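You operate a simulated robot arm through the tools that you are given. There is no shell and no other tool. Be economical: measure what you need, move in short steps, check, and stop when the job is done.

The job below is to be done with a simulated two-armed robot. You get a single attempt, and the scene is never put back.

JOB
Push home the coupling that the screen names, then press test.
Fine: its line lever off before pushing, on again after; the tight lamp must light.

It is judged by the outcome, as a careful person would: the job done as asked, and still so three seconds after it is handed in. It fails if anything else is knocked over, pushed out of place, dropped, spilled or broken.

ROBOT AND FRAMES
Two 7-joint arms with fingered hands on one trunk, on a carriage that runs on a rail from [-20, -1082] to [15, 797] (x, y) and turns from -2.182 to 3.63 rad about z. Base frame: it is fixed where the carriage stands at the start and does not move with it; the origin is on the floor, on the carriage's upright axis, x ahead of it, y to its left, z up. Units: mm, rad, N and s.
The left shoulder is at the start at [70, 188, 1398], the right one opposite. With the tool pointing down near the work surface each hand reaches from about 100 to 820 mm from the robot's upright axis, wherever it stands, measured 20 degrees to its own side. Places, roughly: first coupling [800, 600, 1100]; first line lever [800, 600, 1300]; fourth line lever [800, 300, 1200]; leak test button [800, 400, 1400]; second coupling [800, 500, 1100]; second line lever [800, 500, 1300]; third coupling [800, 400, 1100]; third line lever [800, 400, 1300]. Payload 4 kg a hand.
Tool frame (each hand has its own): the origin (TCP) lies between the finger pads and is the grasp point; the fingertips stand 26 mm ahead of it; z points along the fingers, y is the line along which they close. The gripper opens to 132 mm. The gripper's body begins 73 mm behind the TCP. The gripper is a hand of 4 fingers: y runs from the thumb to the fingers, the wrist lies at [0, 0, -224] in the tool frame.
Orientation is that of the tool frame in the base frame, as a unit quaternion [w, x, y, z]. With the fingers straight down and closing along the base's y, the tool's x points along the base's -x, its y along +y and its z along -z.

CONTROLS
- The arms move only by the tool step_arm. It takes "left_deltas", "right_deltas" or both (then of equal length, played together; a hand with none holds still); each is a list of rows, each an object of numbers (a shift or turn left out is 0): "ax", "ay", "az": the turn, a rotation vector about the base's x, y, z in degrees; "dx", "dy", "dz": the shift along the base's x, y, z in mm. In form: [{"ax": .., "ay": .., "az": .., "dx": .., "dy": .., "dz": ..}, ...]. A call has 1 to 20 rows; each row shifts and turns the commanded pose from where the row before left it. Rows are played at 5 a second. More than 50 mm and 0.15 rad between two rows, and nothing of the call is played. Where a pose cannot be reached the arm comes as near as it can. A force on the tool above 40 N (or 10 N above the force at the start of the call, whichever is more), or a blocked arm, ends the call early, and 0.2 s more pass. In this call time passes only in rows, and 0.2 s behind the last. The reply holds the time, the measured pose of the TCP, the force on the tool along the base axes, the opening and the grip force, in the units named above and with some noise, with the torque about the TCP (base axes, N m) and any sound that the robot's microphone picked up.
- Cameras (640 x 400 px; columns grow to the right, rows downward): "scene" is now at [127.3, 58.4, 1677.4]; the picture's right is [0.55, -0.83, 0.00], its down [-0.12, -0.08, -0.99] and it looks along [0.83, 0.55, -0.14] (base axes); focal length 268 px, centre (320, 200). "left" rides on the left gripper at [-73, 6, -94] in its tool frame; the picture's right is [-0.08, -1.00, 0.00], its down [0.79, -0.06, -0.62] and it looks along [0.61, -0.05, 0.79] (tool axes); focal length 230 px, centre (320, 200). "right" rides on the right gripper at [73, 6, -94] in its tool frame; the picture's right is [-0.08, 1.00, 0.00], its down [-0.78, -0.06, -0.62] and it looks along [-0.61, -0.05, 0.79] (tool axes); focal length 230 px, centre (320, 200). There is no depth. A picture from a camera that has moved, and an enlarged one, comes with that camera's place and axes in the base frame and with its lens. The place of the scene camera against the robot may be out by one fixed shift of up to 12 mm in any direction.
- capture(camera): a new picture of that camera. No time passes.
- raise_lower(by): slides the trunk up (or, below 0, down) by that many mm; the arms and the scene camera ride with it, the base frame stays. It gives what a move gives, with no picture.
- steer(legs): drives the robot by 1 to 6 legs, each [ahead, left, turn to the left] in mm, mm and rad, along the robot's own axes; the way and the turn of a leg run together, so that a leg with both is an arc; at most 1500 mm and 3.142 rad a leg. The arms and the cameras ride along, it lands a little off, and it stops where it bumps. It keeps to its track: a leg is cut to what the track allows. It gives what a move gives.
- set_fingers(finger1, finger2, finger3, thumb_bend, hand): sets how far each is bent, from 0 (flat) to 1 (curled in); at 0.3 the hand is open as for a grip, at 0.7 the pads meet at the TCP. One left out holds its place. A second passes; each finger stops where it meets its share of the squeeze, and holds until it gets a number again. It is the only way to open and close the hand. It gives what a move gives, with no picture; readings hold the bend of each and the force on the fingers (four entries, about 0 where the hand has none), thumb and palm.
- aim_head(pan, tilt): turns the head with the scene camera to pan (to the left, within 1.501 rad either way) and tilt (down, from -0.506 to 1.204), counted from straight ahead of the robot. It gives what a move gives.
- zoom(camera, box): a new picture of the part [left, top, right, bottom] of that camera's present view, enlarged. No time passes.
- sign_off(): hands the job in; it is judged then, once.

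Work in short steps. Places have to be worked out from the pictures, the camera data and where the tool is seen: move nearer, look again, correct. Check each grasp and each placing, and mend what went wrong. You have 120 turns and 108 pictures in all, those below and enlarged ones among them. Open the grippers and draw the arms clear of the work before you hand the job in, unless the task says otherwise; then end with one line.

The tools are called after ">>>" as a command line: name --argument value ..., lists and objects as JSON in quotes. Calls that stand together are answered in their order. step_arm: Moves the arms, as the interface text tells. Its arguments: {"type":"object","properties":{"left_deltas":{"type":"array","items":{"type":"object","properties":{"ax":{"type":"number"},"ay":{"type":"number"},"az":{"type":"number"},"dx":{"type":"number"},"dy":{"type":"number"},"dz":{"type":"number"}}}},"right_deltas":{"type":"array","items":{"type":"object","properties":{"ax":{"type":"number"},"ay":{"type":"number"},"az":{"type":"number"},"dx":{"type":"number"},"dy":{"type":"number"},"dz":{"type":"number"}}}}},"required":[]} The other tools are called the same way: raise_lower (by) slides the trunk up or down; set_fingers (finger1, finger2, finger3, thumb_bend, hand) moves the fingers one by one; steer (legs) drives the base; aim_head (pan, tilt) turns the head that bears the scene camera; capture (camera) takes a picture; zoom (camera, box) takes an enlarged picture of a part of a camera's view; sign_off () hands the job in.

At the start:

```text
t: 0.0
left_tcp_pos: [316.6, 366.0, 1600.7]
left_tcp_rot: [0.0, -0.001, 1.0, 0.0]
left_ft_force: [-0.4, 0.1, -0.6]
left_moment: [0.02, 0.03, 0.01]
left_gripper_width: 132.0
left_gripper_force: 0.0
left_shape: jaw
left_bend: [0.3, 0.3, 0.3, 0.3]
left_finger forces: [0.0, 0.0, 0.0, 0.1, 0.1, 0.1]
right_tcp_pos: [401.7, 79.5, 1609.0]
right_tcp_rot: [0.0, 0.001, 1.0, 0.0]
right_ft_force: [0.6, 0.4, -0.4]
right_moment: [-0.03, 0.01, 0.03]
right_gripper_width: 132.1
right_gripper_force: 0.1
right_shape: jaw
right_bend: [0.3, 0.3, 0.3, 0.3]
right_finger forces: [0.0, 0.1, 0.0, 0.1, 0.0, 0.1]
trunk travel left (down, up): [-875.0, 65.0]
robot x, y, heading: [2.4, -1.9, 0.0]
head pan, tilt: [0.585, 0.141]
```

scene: 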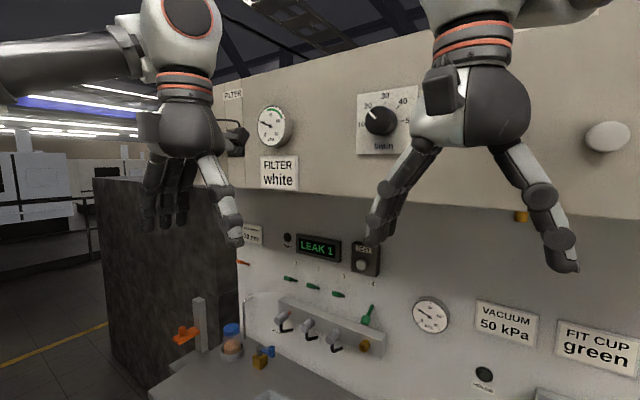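
right: 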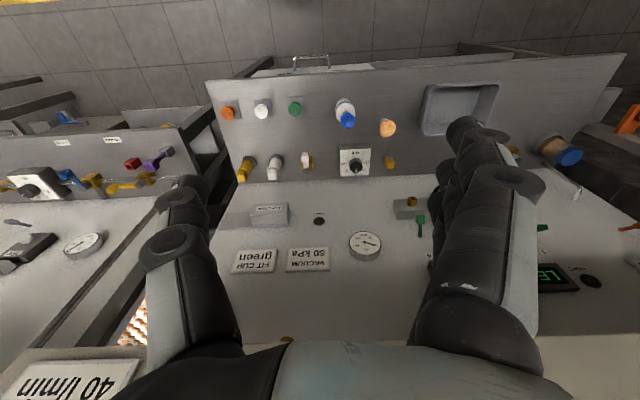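
left: 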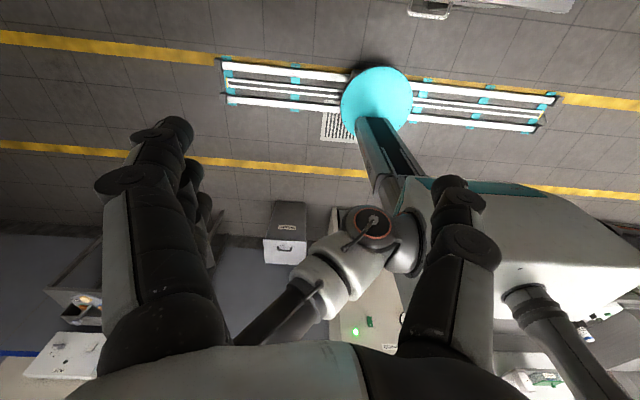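

The screen reads "LEAK 1". I zoom in on the coupling area to see details.

>>> zoom --camera "scene" --box '[220, 220, 400, 370]'

```text
2.67 times, centred on (310, 295) of scene
camera zoom: at [127.3, 58.4, 1677.4], right [0.55, -0.83, 0.0], down [-0.12, -0.08, -0.99], along [0.83, 0.55, -0.14], focal length 715 px, centre (347, -53)
```

zoom: 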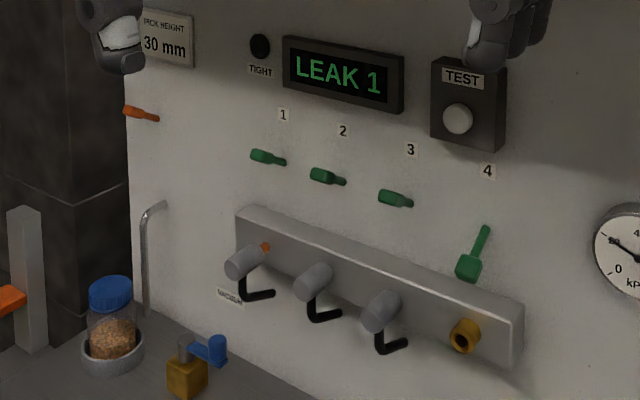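

The orange ring shows coupling 1 standing out. I drive left to work in front of it, then look again.

>>> steer --legs '[[0, 350, 0]]'

>>> aim_head --pan 0.3 --tilt 0.45

>>> capture --camera "scene"

```text
t: 2.3
left_tcp_pos: [321.4, 710.9, 1602.9]
left_tcp_rot: [0.0, -0.002, 1.0, 0.002]
left_ft_force: [-0.4, -0.3, -0.6]
left_moment: [0.04, -0.02, -0.04]
left_gripper_width: 131.8
left_gripper_force: 0.1
left_shape: jaw
left_bend: [0.3, 0.3, 0.3, 0.3]
left_finger forces: [0.1, 0.1, 0.0, 0.1, 0.0, 0.0]
right_tcp_pos: [407.4, 423.9, 1610.8]
right_tcp_rot: [0.001, -0.001, 1.0, 0.002]
right_ft_force: [-0.6, 0.3, 0.4]
right_moment: [0.03, 0.0, 0.0]
right_gripper_width: 131.9
right_gripper_force: 0.1
right_shape: jaw
right_bend: [0.3, 0.3, 0.3, 0.3]
right_finger forces: [0.1, 0.1, 0.1, 0.0, 0.0, 0.0]
trunk travel left (down, up): [-875.0, 65.0]
robot x, y, heading: [5.0, 350.6, 0.001]
head pan, tilt: [0.585, 0.141]
```

```text
t: 3.1
left_tcp_pos: [322.6, 716.1, 1600.9]
left_tcp_rot: [0.0, -0.002, 1.0, 0.0]
left_ft_force: [0.1, 0.4, 0.4]
left_moment: [-0.01, 0.02, 0.0]
left_gripper_width: 131.7
left_gripper_force: 0.0
left_shape: jaw
left_bend: [0.3, 0.3, 0.3, 0.3]
left_finger forces: [0.0, 0.0, 0.0, 0.1, 0.1, 0.0]
right_tcp_pos: [408.1, 429.1, 1609.3]
right_tcp_rot: [0.0, 0.0, 1.0, 0.002]
right_ft_force: [0.4, 0.5, 0.4]
right_moment: [0.0, -0.01, 0.02]
right_gripper_width: 132.1
right_gripper_force: 0.0
right_shape: jaw
right_bend: [0.3, 0.3, 0.3, 0.3]
right_finger forces: [0.0, 0.0, 0.0, 0.0, 0.1, 0.0]
trunk travel left (down, up): [-875.0, 65.0]
robot x, y, heading: [8.7, 348.2, 0.004]
head pan, tilt: [0.3, 0.45]
```

```text
103 pictures are left
camera scene: at [144.2, 382.8, 1648.7], right [0.3, -0.95, 0.0], down [-0.41, -0.13, -0.9], along [0.86, 0.27, -0.43], focal length 268 px, centre (320, 200)
```

scene: 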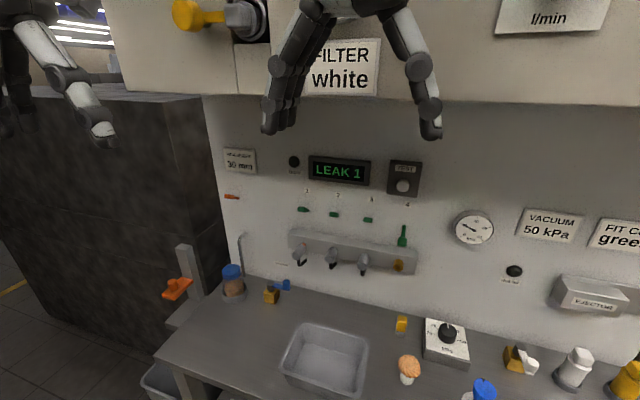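

Triangulation from the two views: lever 1 ≈ [820,646,1270], coupling 1 ≈ [757,635,1149], test ≈ [815,375,1383]. I zoom in for detail.

>>> zoom --camera "scene" --box '[270, 140, 430, 290]'

>>> zoom --camera "scene" --box '[280, 195, 380, 275]'

```text
2.67 times, centred on (350, 215) of scene
camera zoom: at [144.2, 382.8, 1648.7], right [0.3, -0.95, 0.0], down [-0.41, -0.13, -0.9], along [0.86, 0.27, -0.43], focal length 715 px, centre (240, 160)
```

zoom: 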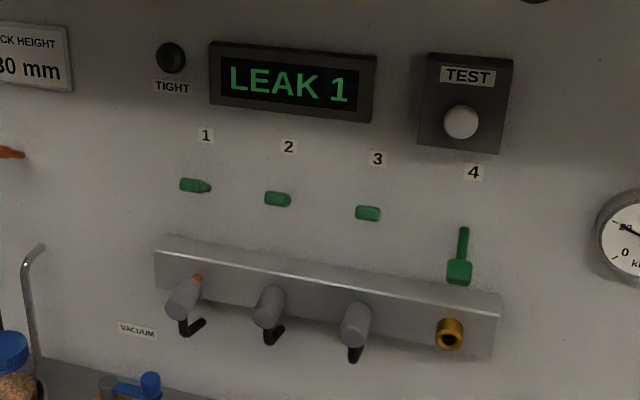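

```text
5.00 times, centred on (330, 235) of scene
camera zoom: at [144.2, 382.8, 1648.7], right [0.3, -0.95, 0.0], down [-0.41, -0.13, -0.9], along [0.86, 0.27, -0.43], focal length 1340 px, centre (270, 25)
```

zoom: 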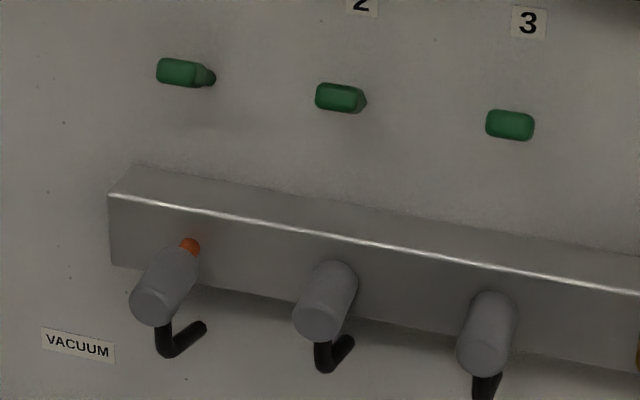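

Levers 1–3 appear to stick out of the panel; lever 4, with no coupling on its line, hangs down, so hanging is "off". I bring the left hand forward, with its fingers turned toward the panel.

>>> step_arm --left_deltas '[{"ay": -8.18, "dx": 18, "dy": -7, "dz": -25}, {"ay": -8.18, "dx": 18, "dy": -7, "dz": -25}, {"ay": -8.18, "dx": 18, "dy": -7, "dz": -25}, {"ay": -8.18, "dx": 18, "dy": -7, "dz": -25}, {"ay": -8.18, "dx": 18, "dy": -7, "dz": -25}, {"ay": -8.18, "dx": 18, "dy": -7, "dz": -25}, {"ay": -8.18, "dx": 18, "dy": -7, "dz": -25}, {"ay": -8.18, "dx": 18, "dy": -7, "dz": -25}, {"ay": -8.18, "dx": 18, "dy": -7, "dz": -25}, {"ay": -8.18, "dx": 18, "dy": -7, "dz": -25}, {"ay": -8.18, "dx": 18, "dy": -7, "dz": -25}]'

>>> capture --camera "left"

>>> capture --camera "scene"

```text
t: 5.5
left_tcp_pos: [574.5, 633.6, 1374.8]
left_tcp_rot: [0.682, 0.016, 0.731, -0.004]
left_ft_force: [0.0, 0.7, 0.4]
left_moment: [0.02, -0.05, 0.0]
left_gripper_width: 131.9
left_gripper_force: 0.1
left_shape: jaw
left_bend: [0.3, 0.3, 0.3, 0.3]
left_finger forces: [0.0, 0.0, 0.1, 0.1, 0.0, 0.0]
left hand out of reach, approached as far as the arm can: row 8, 9, 10, 11
right_tcp_pos: [415.4, 427.5, 1607.0]
right_tcp_rot: [-0.002, 0.0, 1.0, 0.001]
right_ft_force: [1.9, -1.0, -1.1]
right_moment: [0.0, 0.08, -0.04]
right_gripper_width: 132.0
right_gripper_force: 0.1
right_shape: jaw
right_bend: [0.3, 0.3, 0.3, 0.3]
right_finger forces: [0.1, 0.0, 0.0, 0.1, 0.0, 0.1]
trunk travel left (down, up): [-875.0, 65.0]
robot x, y, heading: [5.1, 349.0, 0.006]
head pan, tilt: [0.3, 0.45]
```

```text
100 pictures are left
camera left: at [485.4, 640.5, 1454.1], right [-0.03, -1.0, 0.06], down [-0.67, -0.03, -0.74], along [0.74, -0.06, -0.67], focal length 230 px, centre (320, 200)
```

left: 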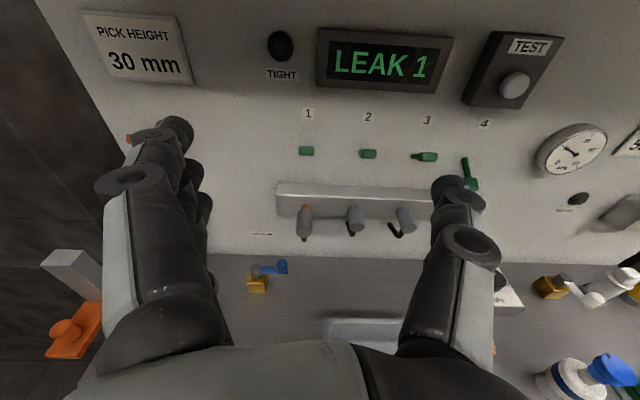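

```text
99 pictures are left
camera scene: at [152.1, 382.2, 1648.0], right [0.3, -0.95, 0.0], down [-0.42, -0.13, -0.9], along [0.86, 0.27, -0.44], focal length 268 px, centre (320, 200)
```

scene: 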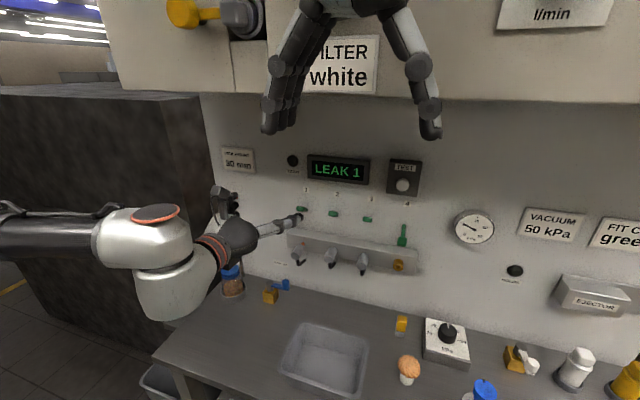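

The left hand's camera sees the panel well. I zoom in on the levers and couplings.

>>> zoom --camera "left" --box '[270, 90, 430, 250]'

>>> zoom --camera "left" --box '[390, 100, 510, 200]'

```text
2.50 times, centred on (350, 170) of left
camera zoom: at [485.4, 640.5, 1454.1], right [-0.03, -1.0, 0.06], down [-0.67, -0.03, -0.74], along [0.74, -0.06, -0.67], focal length 575 px, centre (245, 275)
```

zoom: 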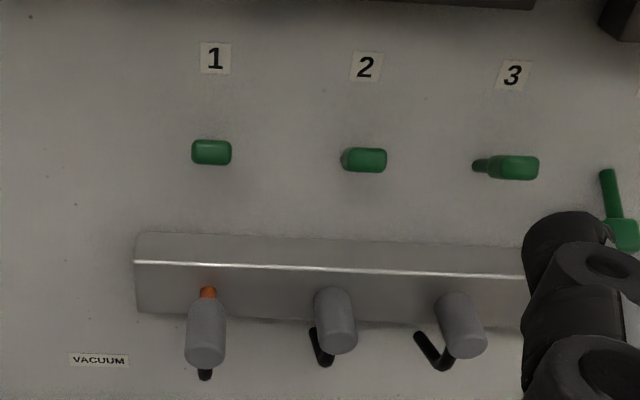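

```text
4.00 times, centred on (450, 150) of left
camera zoom: at [485.4, 640.5, 1454.1], right [-0.03, -1.0, 0.06], down [-0.67, -0.03, -0.74], along [0.74, -0.06, -0.67], focal length 920 px, centre (-200, 400)
```

zoom: 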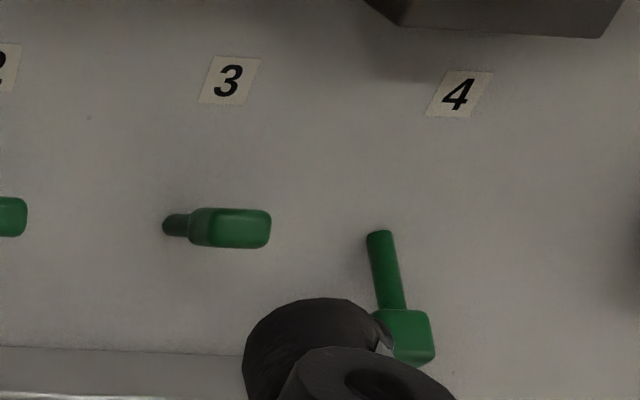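

The lever geometry is now clearer: these are toggles, with 1–3 tilted about 27° up (on) and 4 about 27° down (off). Lever 1's grip is at about [780,643,1282]. I close the left fingers into a pusher and level the hand.

>>> set_fingers --hand "left" --finger1 0.7 --finger2 0.7 --finger3 0.7 --thumb_bend 0.7

>>> step_arm --left_deltas '[{"dx": 30, "dz": 5}, {"dx": 30, "dz": 5}, {"dx": 30, "dz": 5}]'

>>> capture --camera "left"

>>> capture --camera "scene"

```text
t: 6.5
left_tcp_pos: [564.8, 634.4, 1378.9]
left_tcp_rot: [0.684, 0.018, 0.73, -0.004]
left_ft_force: [0.2, 0.0, -0.6]
left_moment: [0.0, 0.01, 0.01]
left_gripper_width: 14.5
left_gripper_force: 0.0
left_shape: fingers
left_bend: [0.7, 0.7, 0.7, 0.7]
left_finger forces: [0.0, 0.0, 0.0, 0.0, 0.0, 0.0]
right_tcp_pos: [405.5, 428.9, 1610.0]
right_tcp_rot: [0.001, -0.001, 1.0, 0.0]
right_ft_force: [-0.4, 0.5, 0.6]
right_moment: [0.03, -0.01, 0.03]
right_gripper_width: 131.8
right_gripper_force: 0.0
right_shape: jaw
right_bend: [0.3, 0.3, 0.3, 0.3]
right_finger forces: [0.0, 0.0, 0.1, 0.0, 0.0, 0.0]
trunk travel left (down, up): [-875.0, 65.0]
robot x, y, heading: [3.6, 347.7, 0.002]
head pan, tilt: [0.3, 0.45]
```

```text
t: 7.3
left_tcp_pos: [657.6, 633.5, 1391.8]
left_tcp_rot: [0.684, 0.018, 0.729, -0.004]
left_ft_force: [-0.7, 0.3, -0.2]
left_moment: [-0.02, 0.0, 0.01]
left_gripper_width: 14.5
left_gripper_force: 0.1
left_shape: fingers
left_bend: [0.7, 0.7, 0.7, 0.7]
left_finger forces: [0.0, 0.1, 0.0, 0.0, 0.0, 0.0]
right_tcp_pos: [410.2, 427.8, 1609.8]
right_tcp_rot: [0.0, -0.001, 1.0, 0.001]
right_ft_force: [-0.5, -0.5, -0.2]
right_moment: [0.0, 0.0, 0.02]
right_gripper_width: 131.8
right_gripper_force: 0.2
right_shape: jaw
right_bend: [0.3, 0.3, 0.3, 0.3]
right_finger forces: [0.1, 0.0, 0.1, 0.0, 0.0, 0.0]
trunk travel left (down, up): [-875.0, 65.0]
robot x, y, heading: [5.0, 351.6, 0.005]
head pan, tilt: [0.3, 0.45]
```

```text
96 pictures are left
camera left: at [569.5, 640.0, 1471.6], right [-0.03, -1.0, 0.06], down [-0.67, -0.03, -0.74], along [0.74, -0.06, -0.66], focal length 230 px, centre (320, 200)
```

left: 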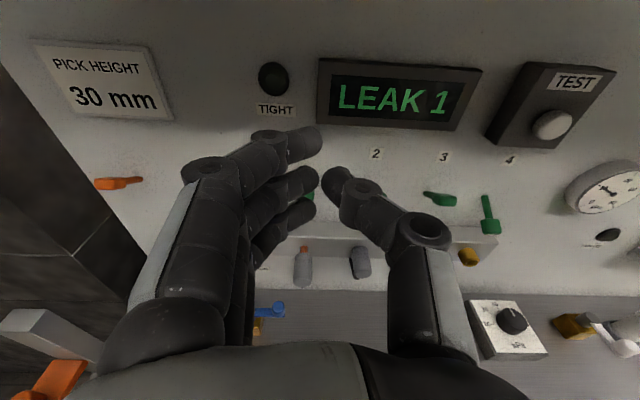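

```text
95 pictures are left
camera scene: at [145.5, 382.0, 1648.5], right [0.3, -0.95, 0.0], down [-0.42, -0.13, -0.9], along [0.86, 0.27, -0.44], focal length 268 px, centre (320, 200)
```

scene: 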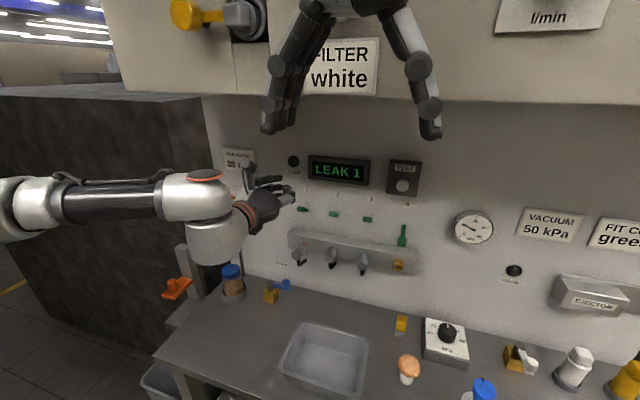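

The lever grip is hidden behind the hand now, so I approach from above in steps, aiming the lower finger over the grip.

>>> step_arm --left_deltas '[{"dx": 35, "dy": 1, "dz": -8}, {"dx": 35, "dy": 1, "dz": -10}, {"dx": 20, "dz": -10}, {"dx": 15, "dz": -5}]'

>>> zoom --camera "scene" --box '[240, 140, 400, 280]'

>>> capture --camera "left"

```text
t: 8.3
left_tcp_pos: [759.5, 638.9, 1398.8]
left_tcp_rot: [0.683, 0.017, 0.73, -0.004]
left_ft_force: [-0.5, 0.1, 0.5]
left_moment: [0.03, 0.01, 0.04]
left_gripper_width: 14.6
left_gripper_force: 0.0
left_shape: fingers
left_bend: [0.7, 0.7, 0.7, 0.7]
left_finger forces: [0.0, 0.1, 0.0, 0.1, 0.0, 0.1]
left hand out of reach, approached as far as the arm can: row 1, 2, 3, 4
right_tcp_pos: [408.7, 427.9, 1610.4]
right_tcp_rot: [0.0, -0.001, 1.0, 0.001]
right_ft_force: [0.3, 0.3, 0.8]
right_moment: [-0.01, 0.0, 0.02]
right_gripper_width: 132.0
right_gripper_force: 0.0
right_shape: jaw
right_bend: [0.3, 0.3, 0.3, 0.3]
right_finger forces: [0.0, 0.1, 0.1, 0.2, 0.1, 0.0]
trunk travel left (down, up): [-875.0, 65.0]
robot x, y, heading: [5.2, 348.7, 0.003]
head pan, tilt: [0.3, 0.45]
```

```text
2.86 times, centred on (320, 210) of scene
camera zoom: at [144.3, 382.5, 1648.6], right [0.3, -0.95, 0.0], down [-0.42, -0.13, -0.9], along [0.86, 0.27, -0.44], focal length 766 px, centre (320, 171)
```

zoom: 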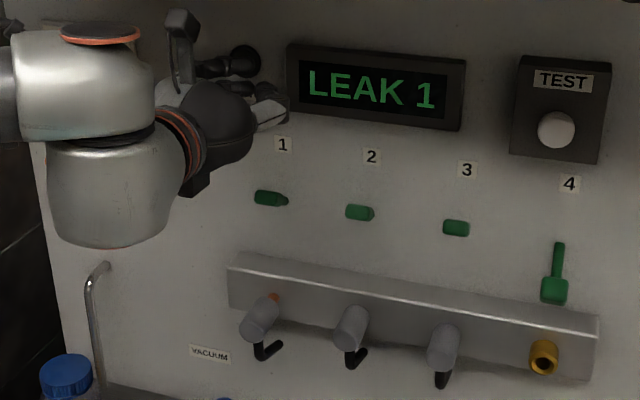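

```text
93 pictures are left
camera left: at [671.3, 644.7, 1478.1], right [-0.03, -1.0, 0.06], down [-0.67, -0.03, -0.74], along [0.74, -0.06, -0.67], focal length 230 px, centre (320, 200)
```

left: 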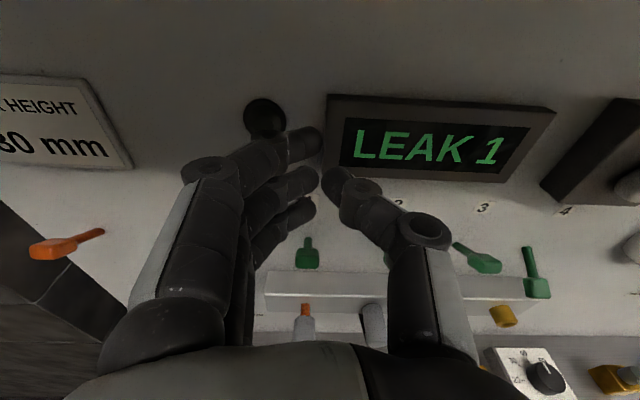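

The arm could not go lower at this trunk height. Re-triangulating puts lever 1's grip at about [826,643,1256], with the wall near x≈870. The hand is still short of the lever, so I lower the trunk.

>>> raise_lower --by -70

>>> capture --camera "left"

>>> zoom --camera "scene" --box '[240, 110, 400, 250]'

```text
t: 9.3
left_tcp_pos: [759.2, 639.6, 1328.0]
left_tcp_rot: [0.683, 0.018, 0.73, -0.004]
left_ft_force: [-0.1, 0.2, -0.3]
left_moment: [-0.02, 0.0, -0.01]
left_gripper_width: 14.3
left_gripper_force: 0.0
left_shape: fingers
left_bend: [0.7, 0.7, 0.7, 0.7]
left_finger forces: [0.1, 0.0, 0.1, 0.1, 0.1, 0.0]
right_tcp_pos: [408.2, 427.2, 1539.4]
right_tcp_rot: [0.0, -0.001, 1.0, 0.0]
right_ft_force: [0.6, -0.3, 1.0]
right_moment: [-0.01, -0.02, 0.0]
right_gripper_width: 131.9
right_gripper_force: 0.0
right_shape: jaw
right_bend: [0.3, 0.3, 0.3, 0.3]
right_finger forces: [0.1, 0.0, 0.1, 0.0, 0.0, 0.1]
trunk travel left (down, up): [-805.0, 135.0]
robot x, y, heading: [2.4, 348.8, 0.0]
head pan, tilt: [0.3, 0.45]
```

```text
92 pictures are left
camera left: at [670.7, 644.7, 1408.3], right [-0.03, -1.0, 0.06], down [-0.67, -0.03, -0.74], along [0.74, -0.06, -0.67], focal length 230 px, centre (320, 200)
```

left: 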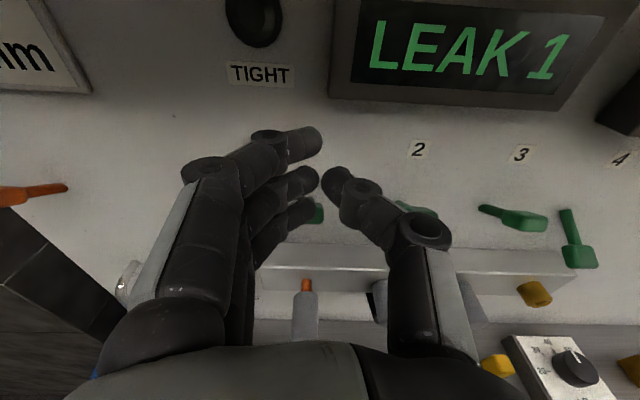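

```text
2.86 times, centred on (320, 180) of scene
camera zoom: at [143.8, 382.5, 1578.7], right [0.3, -0.95, 0.0], down [-0.42, -0.13, -0.9], along [0.86, 0.27, -0.43], focal length 766 px, centre (320, 257)
```

zoom: 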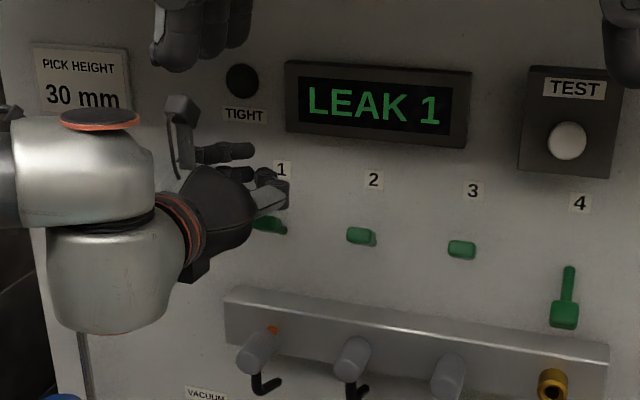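

The fingers are still above and in front of lever 1. I move forward over it, then press down gently.

>>> step_arm --left_deltas '[{"dx": 20}, {"dx": 22}]'

>>> step_arm --left_deltas '[{"dz": -8}, {"dz": -8}, {"dz": -8}, {"dz": -8}]'

>>> capture --camera "left"

>>> zoom --camera "scene" --box '[240, 110, 400, 250]'

```text
t: 9.9
left_tcp_pos: [802.2, 639.0, 1328.4]
left_tcp_rot: [0.682, 0.018, 0.731, -0.004]
left_ft_force: [0.2, -0.1, -0.2]
left_moment: [-0.07, -0.01, -0.01]
left_gripper_width: 14.5
left_gripper_force: 0.1
left_shape: fingers
left_bend: [0.7, 0.7, 0.7, 0.7]
left_finger forces: [0.0, 0.0, 0.0, 0.0, 0.0, 0.0]
right_tcp_pos: [410.1, 428.0, 1538.4]
right_tcp_rot: [0.0, -0.001, 1.0, 0.001]
right_ft_force: [0.5, -0.3, 0.6]
right_moment: [-0.02, 0.02, 0.03]
right_gripper_width: 132.0
right_gripper_force: 0.1
right_shape: jaw
right_bend: [0.3, 0.3, 0.3, 0.3]
right_finger forces: [0.1, 0.0, 0.1, 0.1, 0.0, 0.1]
trunk travel left (down, up): [-805.0, 135.0]
robot x, y, heading: [7.3, 347.3, 0.003]
head pan, tilt: [0.3, 0.45]
```

```text
t: 10.9
left_tcp_pos: [800.9, 638.9, 1322.0]
left_tcp_rot: [0.679, 0.018, 0.734, -0.004]
left_ft_force: [0.0, 0.2, -0.5]
left_moment: [-0.02, 0.0, 0.01]
left_gripper_width: 14.5
left_gripper_force: 0.1
left_shape: fingers
left_bend: [0.7, 0.7, 0.7, 0.7]
left_finger forces: [0.1, 0.1, 0.0, 0.0, 0.1, 0.1]
left hand out of reach, approached as far as the arm can: row 2, 3, 4
right_tcp_pos: [407.8, 428.9, 1539.4]
right_tcp_rot: [0.0, -0.001, 1.0, 0.0]
right_ft_force: [-0.1, 0.0, 0.1]
right_moment: [0.0, 0.01, 0.02]
right_gripper_width: 131.8
right_gripper_force: 0.1
right_shape: jaw
right_bend: [0.3, 0.3, 0.3, 0.3]
right_finger forces: [0.1, 0.0, 0.0, 0.0, 0.0, 0.1]
trunk travel left (down, up): [-805.0, 135.0]
robot x, y, heading: [9.4, 347.8, 0.008]
head pan, tilt: [0.3, 0.45]
```

```text
90 pictures are left
camera left: at [713.4, 644.6, 1402.6], right [-0.02, -1.0, 0.06], down [-0.68, -0.03, -0.74], along [0.74, -0.06, -0.68], focal length 230 px, centre (320, 200)
```

left: 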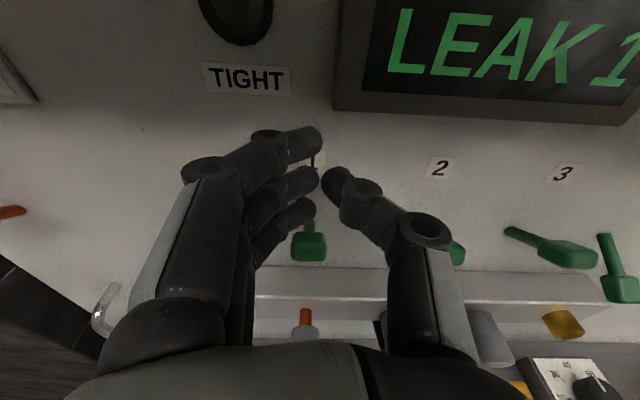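

```text
2.86 times, centred on (320, 180) of scene
camera zoom: at [144.3, 382.6, 1578.6], right [0.3, -0.95, 0.0], down [-0.42, -0.13, -0.9], along [0.86, 0.27, -0.44], focal length 766 px, centre (320, 257)
```

zoom: 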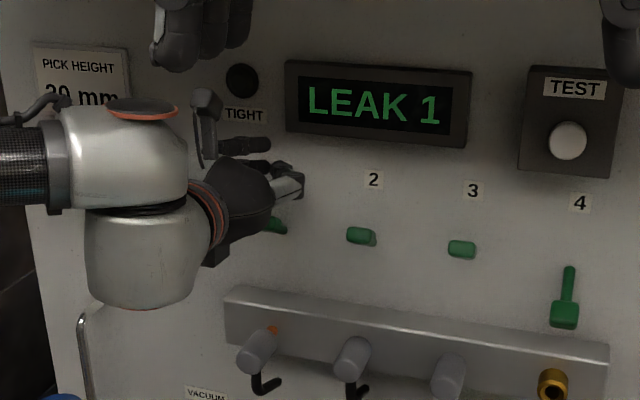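

There is no contact yet, and the arm can't go much below shoulder height with the hand level. I back off, raise the arm, and lower the trunk so there is working range below.

>>> step_arm --left_deltas '[{"dx": -40}, {"dx": -40, "dz": 20}, {"dx": -30, "dz": 40}, {"dx": -20, "dz": 40}, {"dz": 40}]'

>>> raise_lower --by -160

>>> capture --camera "scene"

>>> capture --camera "left"

```text
t: 12.2
left_tcp_pos: [667.0, 638.3, 1463.3]
left_tcp_rot: [0.683, 0.016, 0.731, -0.003]
left_ft_force: [-0.2, -0.2, 0.1]
left_moment: [0.01, 0.0, 0.01]
left_gripper_width: 14.7
left_gripper_force: 0.1
left_shape: fingers
left_bend: [0.7, 0.7, 0.7, 0.7]
left_finger forces: [0.1, 0.0, 0.0, 0.1, 0.0, 0.0]
right_tcp_pos: [408.5, 429.0, 1540.4]
right_tcp_rot: [-0.001, -0.001, 1.0, 0.001]
right_ft_force: [0.5, 0.8, 0.3]
right_moment: [0.0, 0.03, 0.02]
right_gripper_width: 131.6
right_gripper_force: 0.2
right_shape: jaw
right_bend: [0.3, 0.3, 0.3, 0.3]
right_finger forces: [0.1, 0.0, 0.1, 0.0, 0.1, 0.0]
trunk travel left (down, up): [-805.0, 135.0]
robot x, y, heading: [3.5, 347.3, 0.004]
head pan, tilt: [0.3, 0.45]
```

```text
t: 14.0
left_tcp_pos: [668.1, 639.2, 1302.9]
left_tcp_rot: [0.683, 0.018, 0.73, -0.004]
left_ft_force: [0.2, -0.4, 0.0]
left_moment: [0.01, -0.03, 0.01]
left_gripper_width: 14.6
left_gripper_force: 0.0
left_shape: fingers
left_bend: [0.7, 0.7, 0.7, 0.7]
left_finger forces: [0.0, 0.1, 0.0, 0.0, 0.0, 0.1]
right_tcp_pos: [407.7, 429.0, 1379.0]
right_tcp_rot: [0.0, -0.001, 1.0, 0.001]
right_ft_force: [0.1, -0.5, 0.2]
right_moment: [0.01, 0.01, 0.02]
right_gripper_width: 131.7
right_gripper_force: 0.0
right_shape: jaw
right_bend: [0.3, 0.3, 0.3, 0.3]
right_finger forces: [0.0, 0.1, 0.0, 0.1, 0.1, 0.0]
trunk travel left (down, up): [-645.0, 295.0]
robot x, y, heading: [12.2, 343.1, 0.005]
head pan, tilt: [0.3, 0.45]
```

```text
88 pictures are left
camera scene: at [144.1, 382.5, 1418.7], right [0.3, -0.95, 0.0], down [-0.42, -0.13, -0.9], along [0.86, 0.27, -0.44], focal length 268 px, centre (320, 200)
```

scene: 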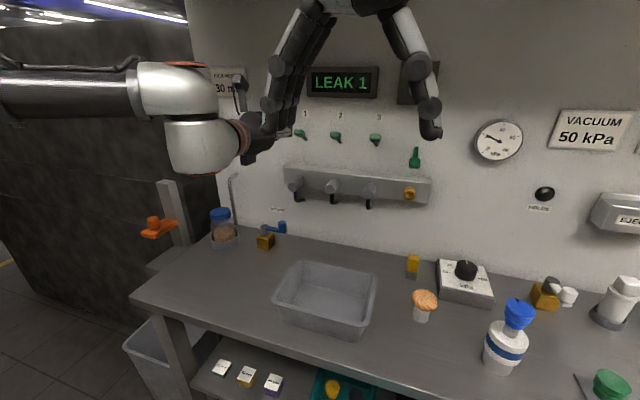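

```text
87 pictures are left
camera left: at [579.9, 645.2, 1382.3], right [-0.03, -1.0, 0.06], down [-0.67, -0.03, -0.74], along [0.74, -0.06, -0.67], focal length 230 px, centre (320, 200)
```

left: 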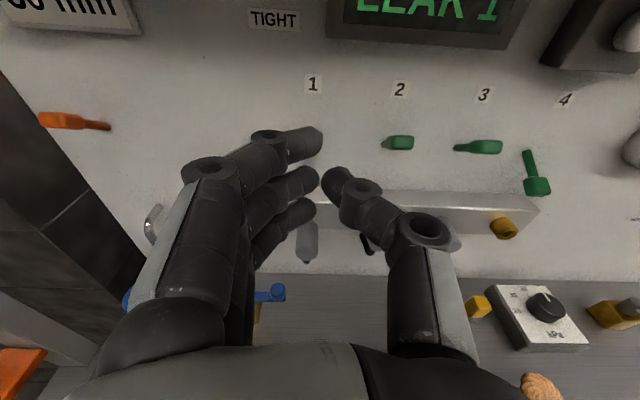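

Now there is working range below. Lever 1's grip is confirmed at about [825,645,1260], so I go over it and press down.

>>> step_arm --left_deltas '[{"dx": 30, "dz": 18}, {"dx": 40}, {"dx": 40}, {"dx": 24, "dy": 2}]'

>>> step_arm --left_deltas '[{"dz": -8}, {"dz": -8}, {"dz": -8}, {"dz": -8}]'

>>> capture --camera "left"

>>> zoom --camera "scene" --box '[220, 80, 380, 220]'

```text
t: 15.0
left_tcp_pos: [804.4, 640.3, 1319.7]
left_tcp_rot: [0.682, 0.017, 0.731, -0.003]
left_ft_force: [0.1, 0.2, -0.2]
left_moment: [-0.01, -0.05, 0.02]
left_gripper_width: 14.6
left_gripper_force: 0.1
left_shape: fingers
left_bend: [0.7, 0.7, 0.7, 0.7]
left_finger forces: [0.1, 0.1, 0.0, 0.0, 0.0, 0.0]
right_tcp_pos: [410.4, 427.4, 1380.0]
right_tcp_rot: [0.0, -0.001, 1.0, 0.001]
right_ft_force: [-0.2, -1.0, -0.4]
right_moment: [0.0, 0.0, 0.02]
right_gripper_width: 131.9
right_gripper_force: 0.1
right_shape: jaw
right_bend: [0.3, 0.3, 0.3, 0.3]
right_finger forces: [0.0, 0.0, 0.1, 0.0, 0.0, 0.1]
trunk travel left (down, up): [-645.0, 295.0]
robot x, y, heading: [4.5, 346.2, 0.003]
head pan, tilt: [0.3, 0.45]
```

```text
t: 16.0
left_tcp_pos: [802.7, 640.4, 1288.4]
left_tcp_rot: [0.682, 0.018, 0.731, -0.005]
left_ft_force: [-1.1, -0.1, 1.6]
left_moment: [0.06, 0.02, 0.03]
left_gripper_width: 14.5
left_gripper_force: 0.6
left_shape: fingers
left_bend: [0.7, 0.7, 0.7, 0.7]
left_finger forces: [0.1, 0.2, 1.5, 0.0, 0.0, 0.0]
right_tcp_pos: [407.9, 428.5, 1380.1]
right_tcp_rot: [0.0, -0.001, 1.0, 0.001]
right_ft_force: [0.1, 0.0, -0.1]
right_moment: [-0.01, 0.03, -0.02]
right_gripper_width: 132.0
right_gripper_force: 0.1
right_shape: jaw
right_bend: [0.3, 0.3, 0.3, 0.3]
right_finger forces: [0.1, 0.1, 0.0, 0.1, 0.0, 0.0]
trunk travel left (down, up): [-645.0, 295.0]
robot x, y, heading: [7.8, 351.6, 0.002]
head pan, tilt: [0.3, 0.45]
```

```text
86 pictures are left
camera left: at [714.5, 646.8, 1367.8], right [-0.03, -1.0, 0.06], down [-0.67, -0.03, -0.74], along [0.74, -0.06, -0.67], focal length 230 px, centre (320, 200)
```

left: 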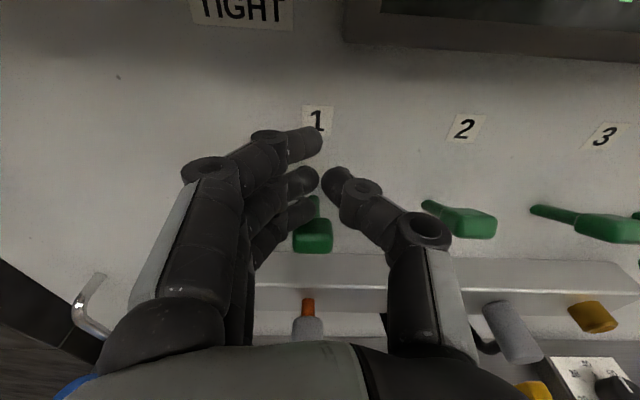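

```text
2.86 times, centred on (300, 150) of scene
camera zoom: at [144.3, 382.7, 1418.7], right [0.3, -0.95, 0.0], down [-0.42, -0.13, -0.9], along [0.86, 0.27, -0.44], focal length 766 px, centre (377, 343)
```

zoom: 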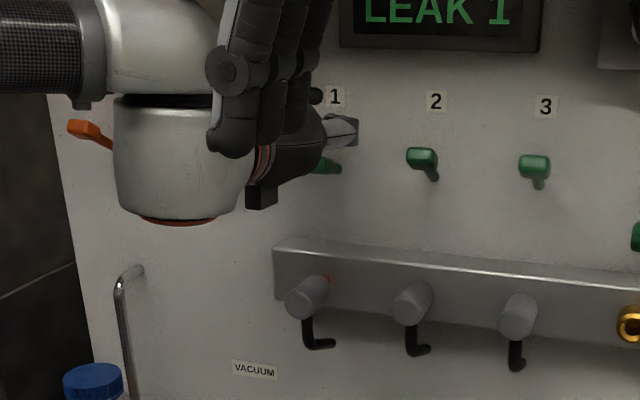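

Contact has begun, with finger 3 reading 1.5 N. I press on downwards.

>>> step_arm --left_deltas '[{"dz": -8}, {"dz": -8}, {"dz": -8}, {"dz": -8}, {"dz": -8}]'

>>> capture --camera "left"

```text
t: 17.2
left_tcp_pos: [800.6, 638.7, 1251.5]
left_tcp_rot: [0.685, 0.018, 0.729, -0.005]
left_ft_force: [3.5, -0.3, 9.6]
left_moment: [0.06, -0.31, -0.06]
left_gripper_width: 14.5
left_gripper_force: 6.4
left_shape: fingers
left_bend: [0.7, 0.7, 0.7, 0.7]
left_finger forces: [0.1, 0.0, 12.6, 0.0, 0.1, 0.0]
right_tcp_pos: [407.0, 428.1, 1379.9]
right_tcp_rot: [0.0, -0.001, 1.0, 0.001]
right_ft_force: [0.5, 0.6, 0.1]
right_moment: [-0.02, 0.0, 0.01]
right_gripper_width: 131.9
right_gripper_force: 0.1
right_shape: jaw
right_bend: [0.3, 0.3, 0.3, 0.3]
right_finger forces: [0.1, 0.0, 0.1, 0.1, 0.0, 0.0]
trunk travel left (down, up): [-645.0, 295.0]
robot x, y, heading: [3.5, 344.4, 0.002]
head pan, tilt: [0.3, 0.45]
```

```text
84 pictures are left
camera left: at [713.0, 645.6, 1329.9], right [-0.03, -1.0, 0.06], down [-0.67, -0.03, -0.75], along [0.75, -0.06, -0.66], focal length 230 px, centre (320, 200)
```

left: 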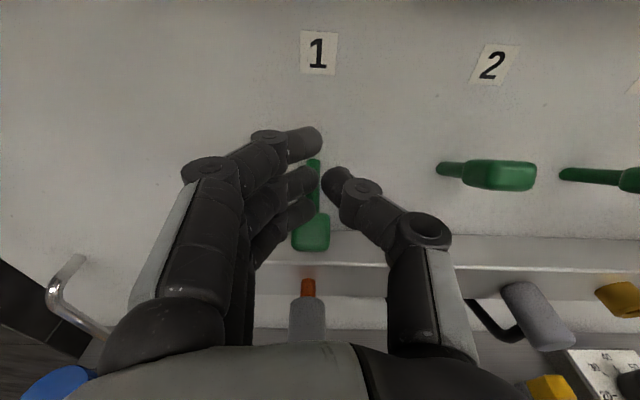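

The lever is following the finger downwards. I continue.

>>> step_arm --left_deltas '[{"dz": -6}, {"dz": -6}, {"dz": -6}, {"dz": -6}]'

>>> capture --camera "left"

>>> zoom --camera "scene" --box '[220, 80, 440, 240]'

```text
t: 17.7
left_tcp_pos: [802.1, 640.2, 1250.7]
left_tcp_rot: [0.69, 0.018, 0.724, -0.003]
left_ft_force: [-0.6, -0.2, 12.9]
left_moment: [0.08, -0.19, -0.04]
left_gripper_width: 14.3
left_gripper_force: 5.7
left_shape: fingers
left_bend: [0.7, 0.7, 0.7, 0.7]
left_finger forces: [0.0, 0.1, 11.9, 0.0, 0.0, 0.0]
right_tcp_pos: [406.0, 428.8, 1380.3]
right_tcp_rot: [0.001, -0.001, 1.0, 0.0]
right_ft_force: [-0.2, 0.7, 0.0]
right_moment: [-0.02, -0.01, 0.02]
right_gripper_width: 131.9
right_gripper_force: 0.0
right_shape: jaw
right_bend: [0.3, 0.3, 0.3, 0.3]
right_finger forces: [0.0, 0.0, 0.1, 0.0, 0.0, 0.0]
trunk travel left (down, up): [-645.0, 295.0]
robot x, y, heading: [5.5, 350.9, -0.002]
head pan, tilt: [0.3, 0.45]
stopped in row 2 (left hand): the force on the tool passed its limit at 45 N (the readings are from after the stop); the commanded pose is now the measured one
```

```text
83 pictures are left
camera left: at [711.6, 646.5, 1328.1], right [-0.03, -1.0, 0.06], down [-0.65, -0.03, -0.76], along [0.76, -0.06, -0.65], focal length 230 px, centre (320, 200)
```

left: 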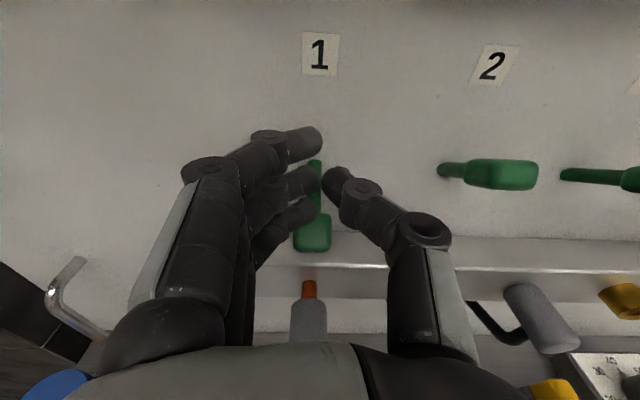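

```text
2.50 times, centred on (330, 160) of scene
camera zoom: at [142.7, 382.8, 1418.6], right [0.3, -0.95, 0.0], down [-0.41, -0.13, -0.9], along [0.86, 0.27, -0.43], focal length 670 px, centre (295, 300)
```

zoom: 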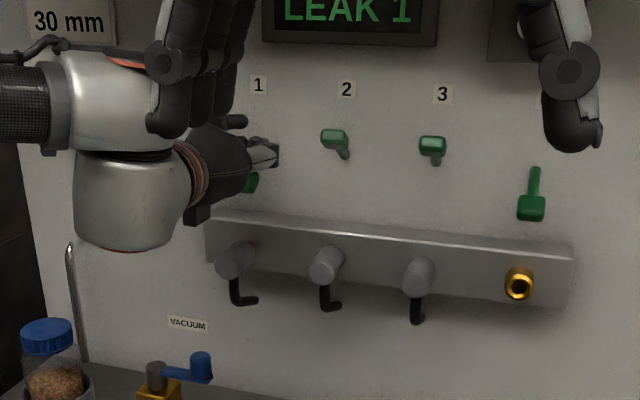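

A force of 45 N suggests the lever has reached its stop. I lift off and back away to check.

>>> step_arm --left_deltas '[{"dz": 15}, {"dx": -40, "dz": 25}, {"dx": -50, "dz": 20}, {"dx": -40, "dz": 20}]'

>>> capture --camera "left"

>>> zoom --camera "scene" --box '[220, 80, 440, 240]'

```text
refused: row 3 steps farther than a row can; nothing moved
```

```text
81 pictures are left
camera left: at [711.6, 646.5, 1328.1], right [-0.03, -1.0, 0.06], down [-0.65, -0.03, -0.76], along [0.76, -0.06, -0.65], focal length 230 px, centre (320, 200)
```

left: 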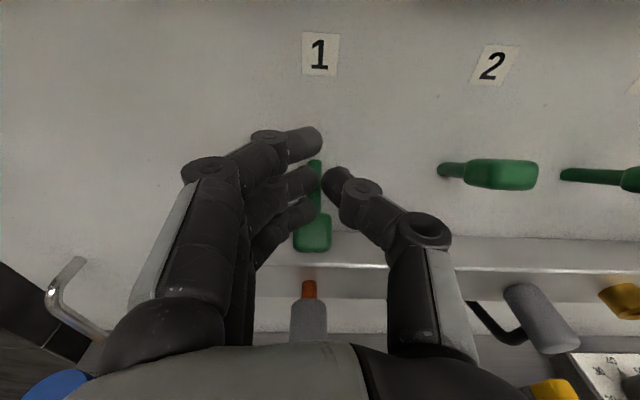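

```text
2.50 times, centred on (330, 160) of scene
camera zoom: at [142.7, 382.8, 1418.6], right [0.3, -0.95, 0.0], down [-0.41, -0.13, -0.9], along [0.86, 0.27, -0.43], focal length 670 px, centre (295, 300)
```

zoom: 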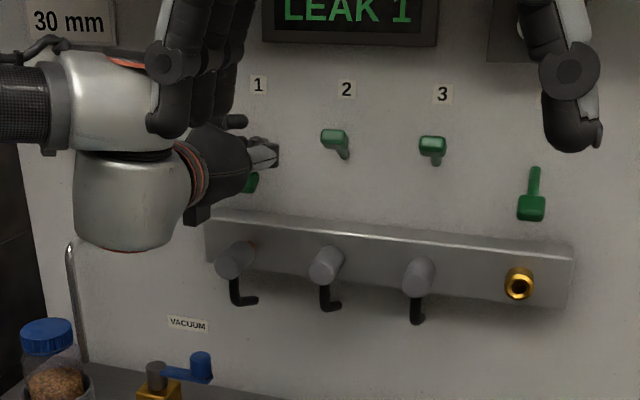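

The step was over the limit, so I use smaller rows.

>>> step_arm --left_deltas '[{"dz": 15}, {"dx": -35, "dz": 25}, {"dx": -40, "dz": 20}, {"dx": -40, "dz": 20}]'

>>> capture --camera "left"

>>> zoom --camera "scene" --box '[220, 80, 440, 240]'

```text
t: 18.7
left_tcp_pos: [683.3, 638.5, 1329.3]
left_tcp_rot: [0.688, 0.019, 0.725, -0.003]
left_ft_force: [0.2, 0.0, 0.4]
left_moment: [0.01, 0.05, 0.0]
left_gripper_width: 14.5
left_gripper_force: 0.0
left_shape: fingers
left_bend: [0.7, 0.7, 0.7, 0.7]
left_finger forces: [0.0, 0.0, 0.0, 0.0, 0.1, 0.0]
right_tcp_pos: [406.7, 428.2, 1380.2]
right_tcp_rot: [0.001, 0.0, 1.0, 0.0]
right_ft_force: [0.1, -0.2, -0.4]
right_moment: [-0.01, -0.03, 0.01]
right_gripper_width: 132.0
right_gripper_force: 0.0
right_shape: jaw
right_bend: [0.3, 0.3, 0.3, 0.3]
right_finger forces: [0.1, 0.0, 0.0, 0.1, 0.0, 0.1]
trunk travel left (down, up): [-645.0, 295.0]
robot x, y, heading: [9.6, 349.0, 0.006]
head pan, tilt: [0.3, 0.45]
```

```text
79 pictures are left
camera left: at [594.1, 645.4, 1407.2], right [-0.03, -1.0, 0.06], down [-0.66, -0.03, -0.75], along [0.75, -0.06, -0.66], focal length 230 px, centre (320, 200)
```

left: 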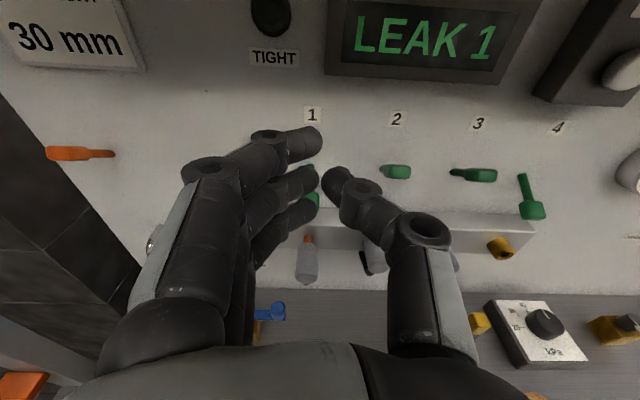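

```text
2.50 times, centred on (330, 160) of scene
camera zoom: at [142.5, 382.5, 1418.8], right [0.3, -0.95, 0.0], down [-0.41, -0.13, -0.9], along [0.86, 0.27, -0.43], focal length 670 px, centre (295, 300)
```

zoom: 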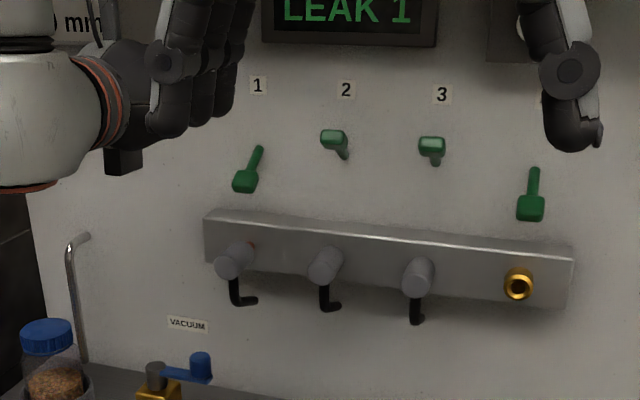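

Lever 1 is now down, matching lever 4, so line 1 is off. The coupling 1 front face is at about [765,642,1140]. I squeeze the fingertips together for a more solid pusher and look.

>>> set_fingers --hand "left" --finger1 0.8 --finger2 0.8 --finger3 0.8 --thumb_bend 0.8

>>> zoom --camera "left" --box '[220, 100, 420, 300]'

```text
t: 19.7
left_tcp_pos: [684.3, 638.8, 1326.6]
left_tcp_rot: [0.688, 0.019, 0.726, -0.004]
left_ft_force: [0.4, -0.1, -0.9]
left_moment: [0.0, -0.02, 0.0]
left_gripper_width: 9.6
left_gripper_force: 0.1
left_shape: fingers
left_bend: [0.8, 0.77, 0.8, 0.76]
left_finger forces: [0.0, 0.1, 0.0, 0.1, 0.0, 0.0]
right_tcp_pos: [408.6, 428.3, 1380.1]
right_tcp_rot: [-0.001, 0.0, 1.0, 0.0]
right_ft_force: [-0.5, -0.3, -0.5]
right_moment: [-0.03, -0.01, -0.01]
right_gripper_width: 131.9
right_gripper_force: 0.1
right_shape: jaw
right_bend: [0.3, 0.3, 0.3, 0.3]
right_finger forces: [0.0, 0.0, 0.0, 0.0, 0.1, 0.0]
trunk travel left (down, up): [-645.0, 295.0]
robot x, y, heading: [7.5, 349.4, -0.005]
head pan, tilt: [0.3, 0.45]
```

```text
2.00 times, centred on (320, 200) of left
camera zoom: at [596.2, 645.6, 1406.3], right [-0.03, -1.0, 0.06], down [-0.66, -0.03, -0.75], along [0.75, -0.06, -0.66], focal length 460 px, centre (320, 200)
```

zoom: 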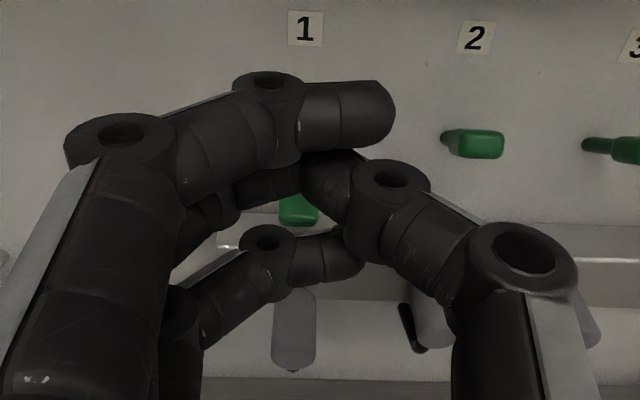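

The thumb and middle finger now close firmly into a blunt front. I lower the trunk 100 mm and bring the hand in front of coupling 1.

>>> raise_lower --by -100

>>> step_arm --left_deltas '[{"dy": 1, "dz": -25}, {"dy": 1, "dz": -25}, {"dz": -20}]'

>>> capture --camera "left"

>>> capture --camera "scene"

```text
t: 21.1
left_tcp_pos: [686.1, 638.3, 1229.1]
left_tcp_rot: [0.688, 0.018, 0.725, -0.003]
left_ft_force: [0.2, 0.2, 0.0]
left_moment: [0.0, -0.03, -0.03]
left_gripper_width: 9.5
left_gripper_force: 0.1
left_shape: fingers
left_bend: [0.8, 0.77, 0.8, 0.76]
left_finger forces: [0.0, 0.0, 0.1, 0.1, 0.0, 0.0]
right_tcp_pos: [407.9, 427.6, 1281.1]
right_tcp_rot: [0.0, 0.0, 1.0, 0.001]
right_ft_force: [0.5, -0.4, -0.5]
right_moment: [0.03, 0.03, -0.03]
right_gripper_width: 131.6
right_gripper_force: 0.0
right_shape: jaw
right_bend: [0.3, 0.3, 0.3, 0.3]
right_finger forces: [0.0, 0.1, 0.1, 0.0, 0.0, 0.1]
trunk travel left (down, up): [-545.0, 395.0]
robot x, y, heading: [6.0, 351.5, -0.003]
head pan, tilt: [0.3, 0.45]
```

```text
t: 21.9
left_tcp_pos: [686.8, 641.1, 1157.1]
left_tcp_rot: [0.688, 0.018, 0.726, -0.003]
left_ft_force: [-0.1, 0.8, -0.1]
left_moment: [-0.03, -0.01, 0.02]
left_gripper_width: 9.7
left_gripper_force: 0.0
left_shape: fingers
left_bend: [0.8, 0.77, 0.8, 0.76]
left_finger forces: [0.1, 0.0, 0.0, 0.1, 0.0, 0.0]
right_tcp_pos: [407.8, 428.0, 1279.2]
right_tcp_rot: [0.0, -0.001, 1.0, 0.0]
right_ft_force: [0.3, 0.0, -0.9]
right_moment: [-0.01, 0.0, -0.04]
right_gripper_width: 131.9
right_gripper_force: 0.1
right_shape: jaw
right_bend: [0.3, 0.3, 0.3, 0.3]
right_finger forces: [0.0, 0.0, 0.0, 0.1, 0.0, 0.0]
trunk travel left (down, up): [-545.0, 395.0]
robot x, y, heading: [3.8, 348.4, 0.003]
head pan, tilt: [0.3, 0.45]
```

```text
76 pictures are left
camera left: at [597.5, 647.9, 1236.1], right [-0.03, -1.0, 0.06], down [-0.66, -0.03, -0.75], along [0.75, -0.06, -0.66], focal length 230 px, centre (320, 200)
```

left: 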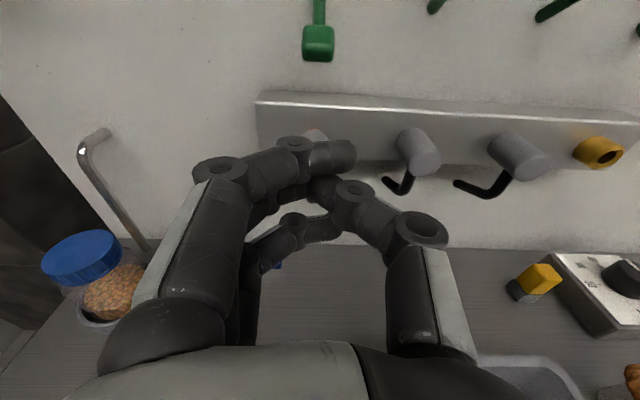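

```text
75 pictures are left
camera scene: at [144.7, 382.7, 1318.6], right [0.3, -0.95, 0.0], down [-0.42, -0.13, -0.9], along [0.86, 0.27, -0.44], focal length 268 px, centre (320, 200)
```

scene: 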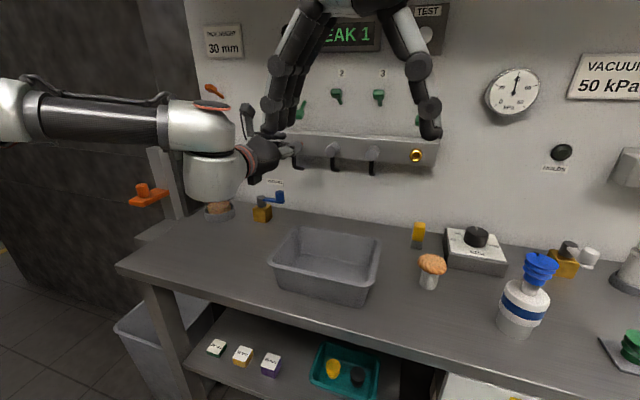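

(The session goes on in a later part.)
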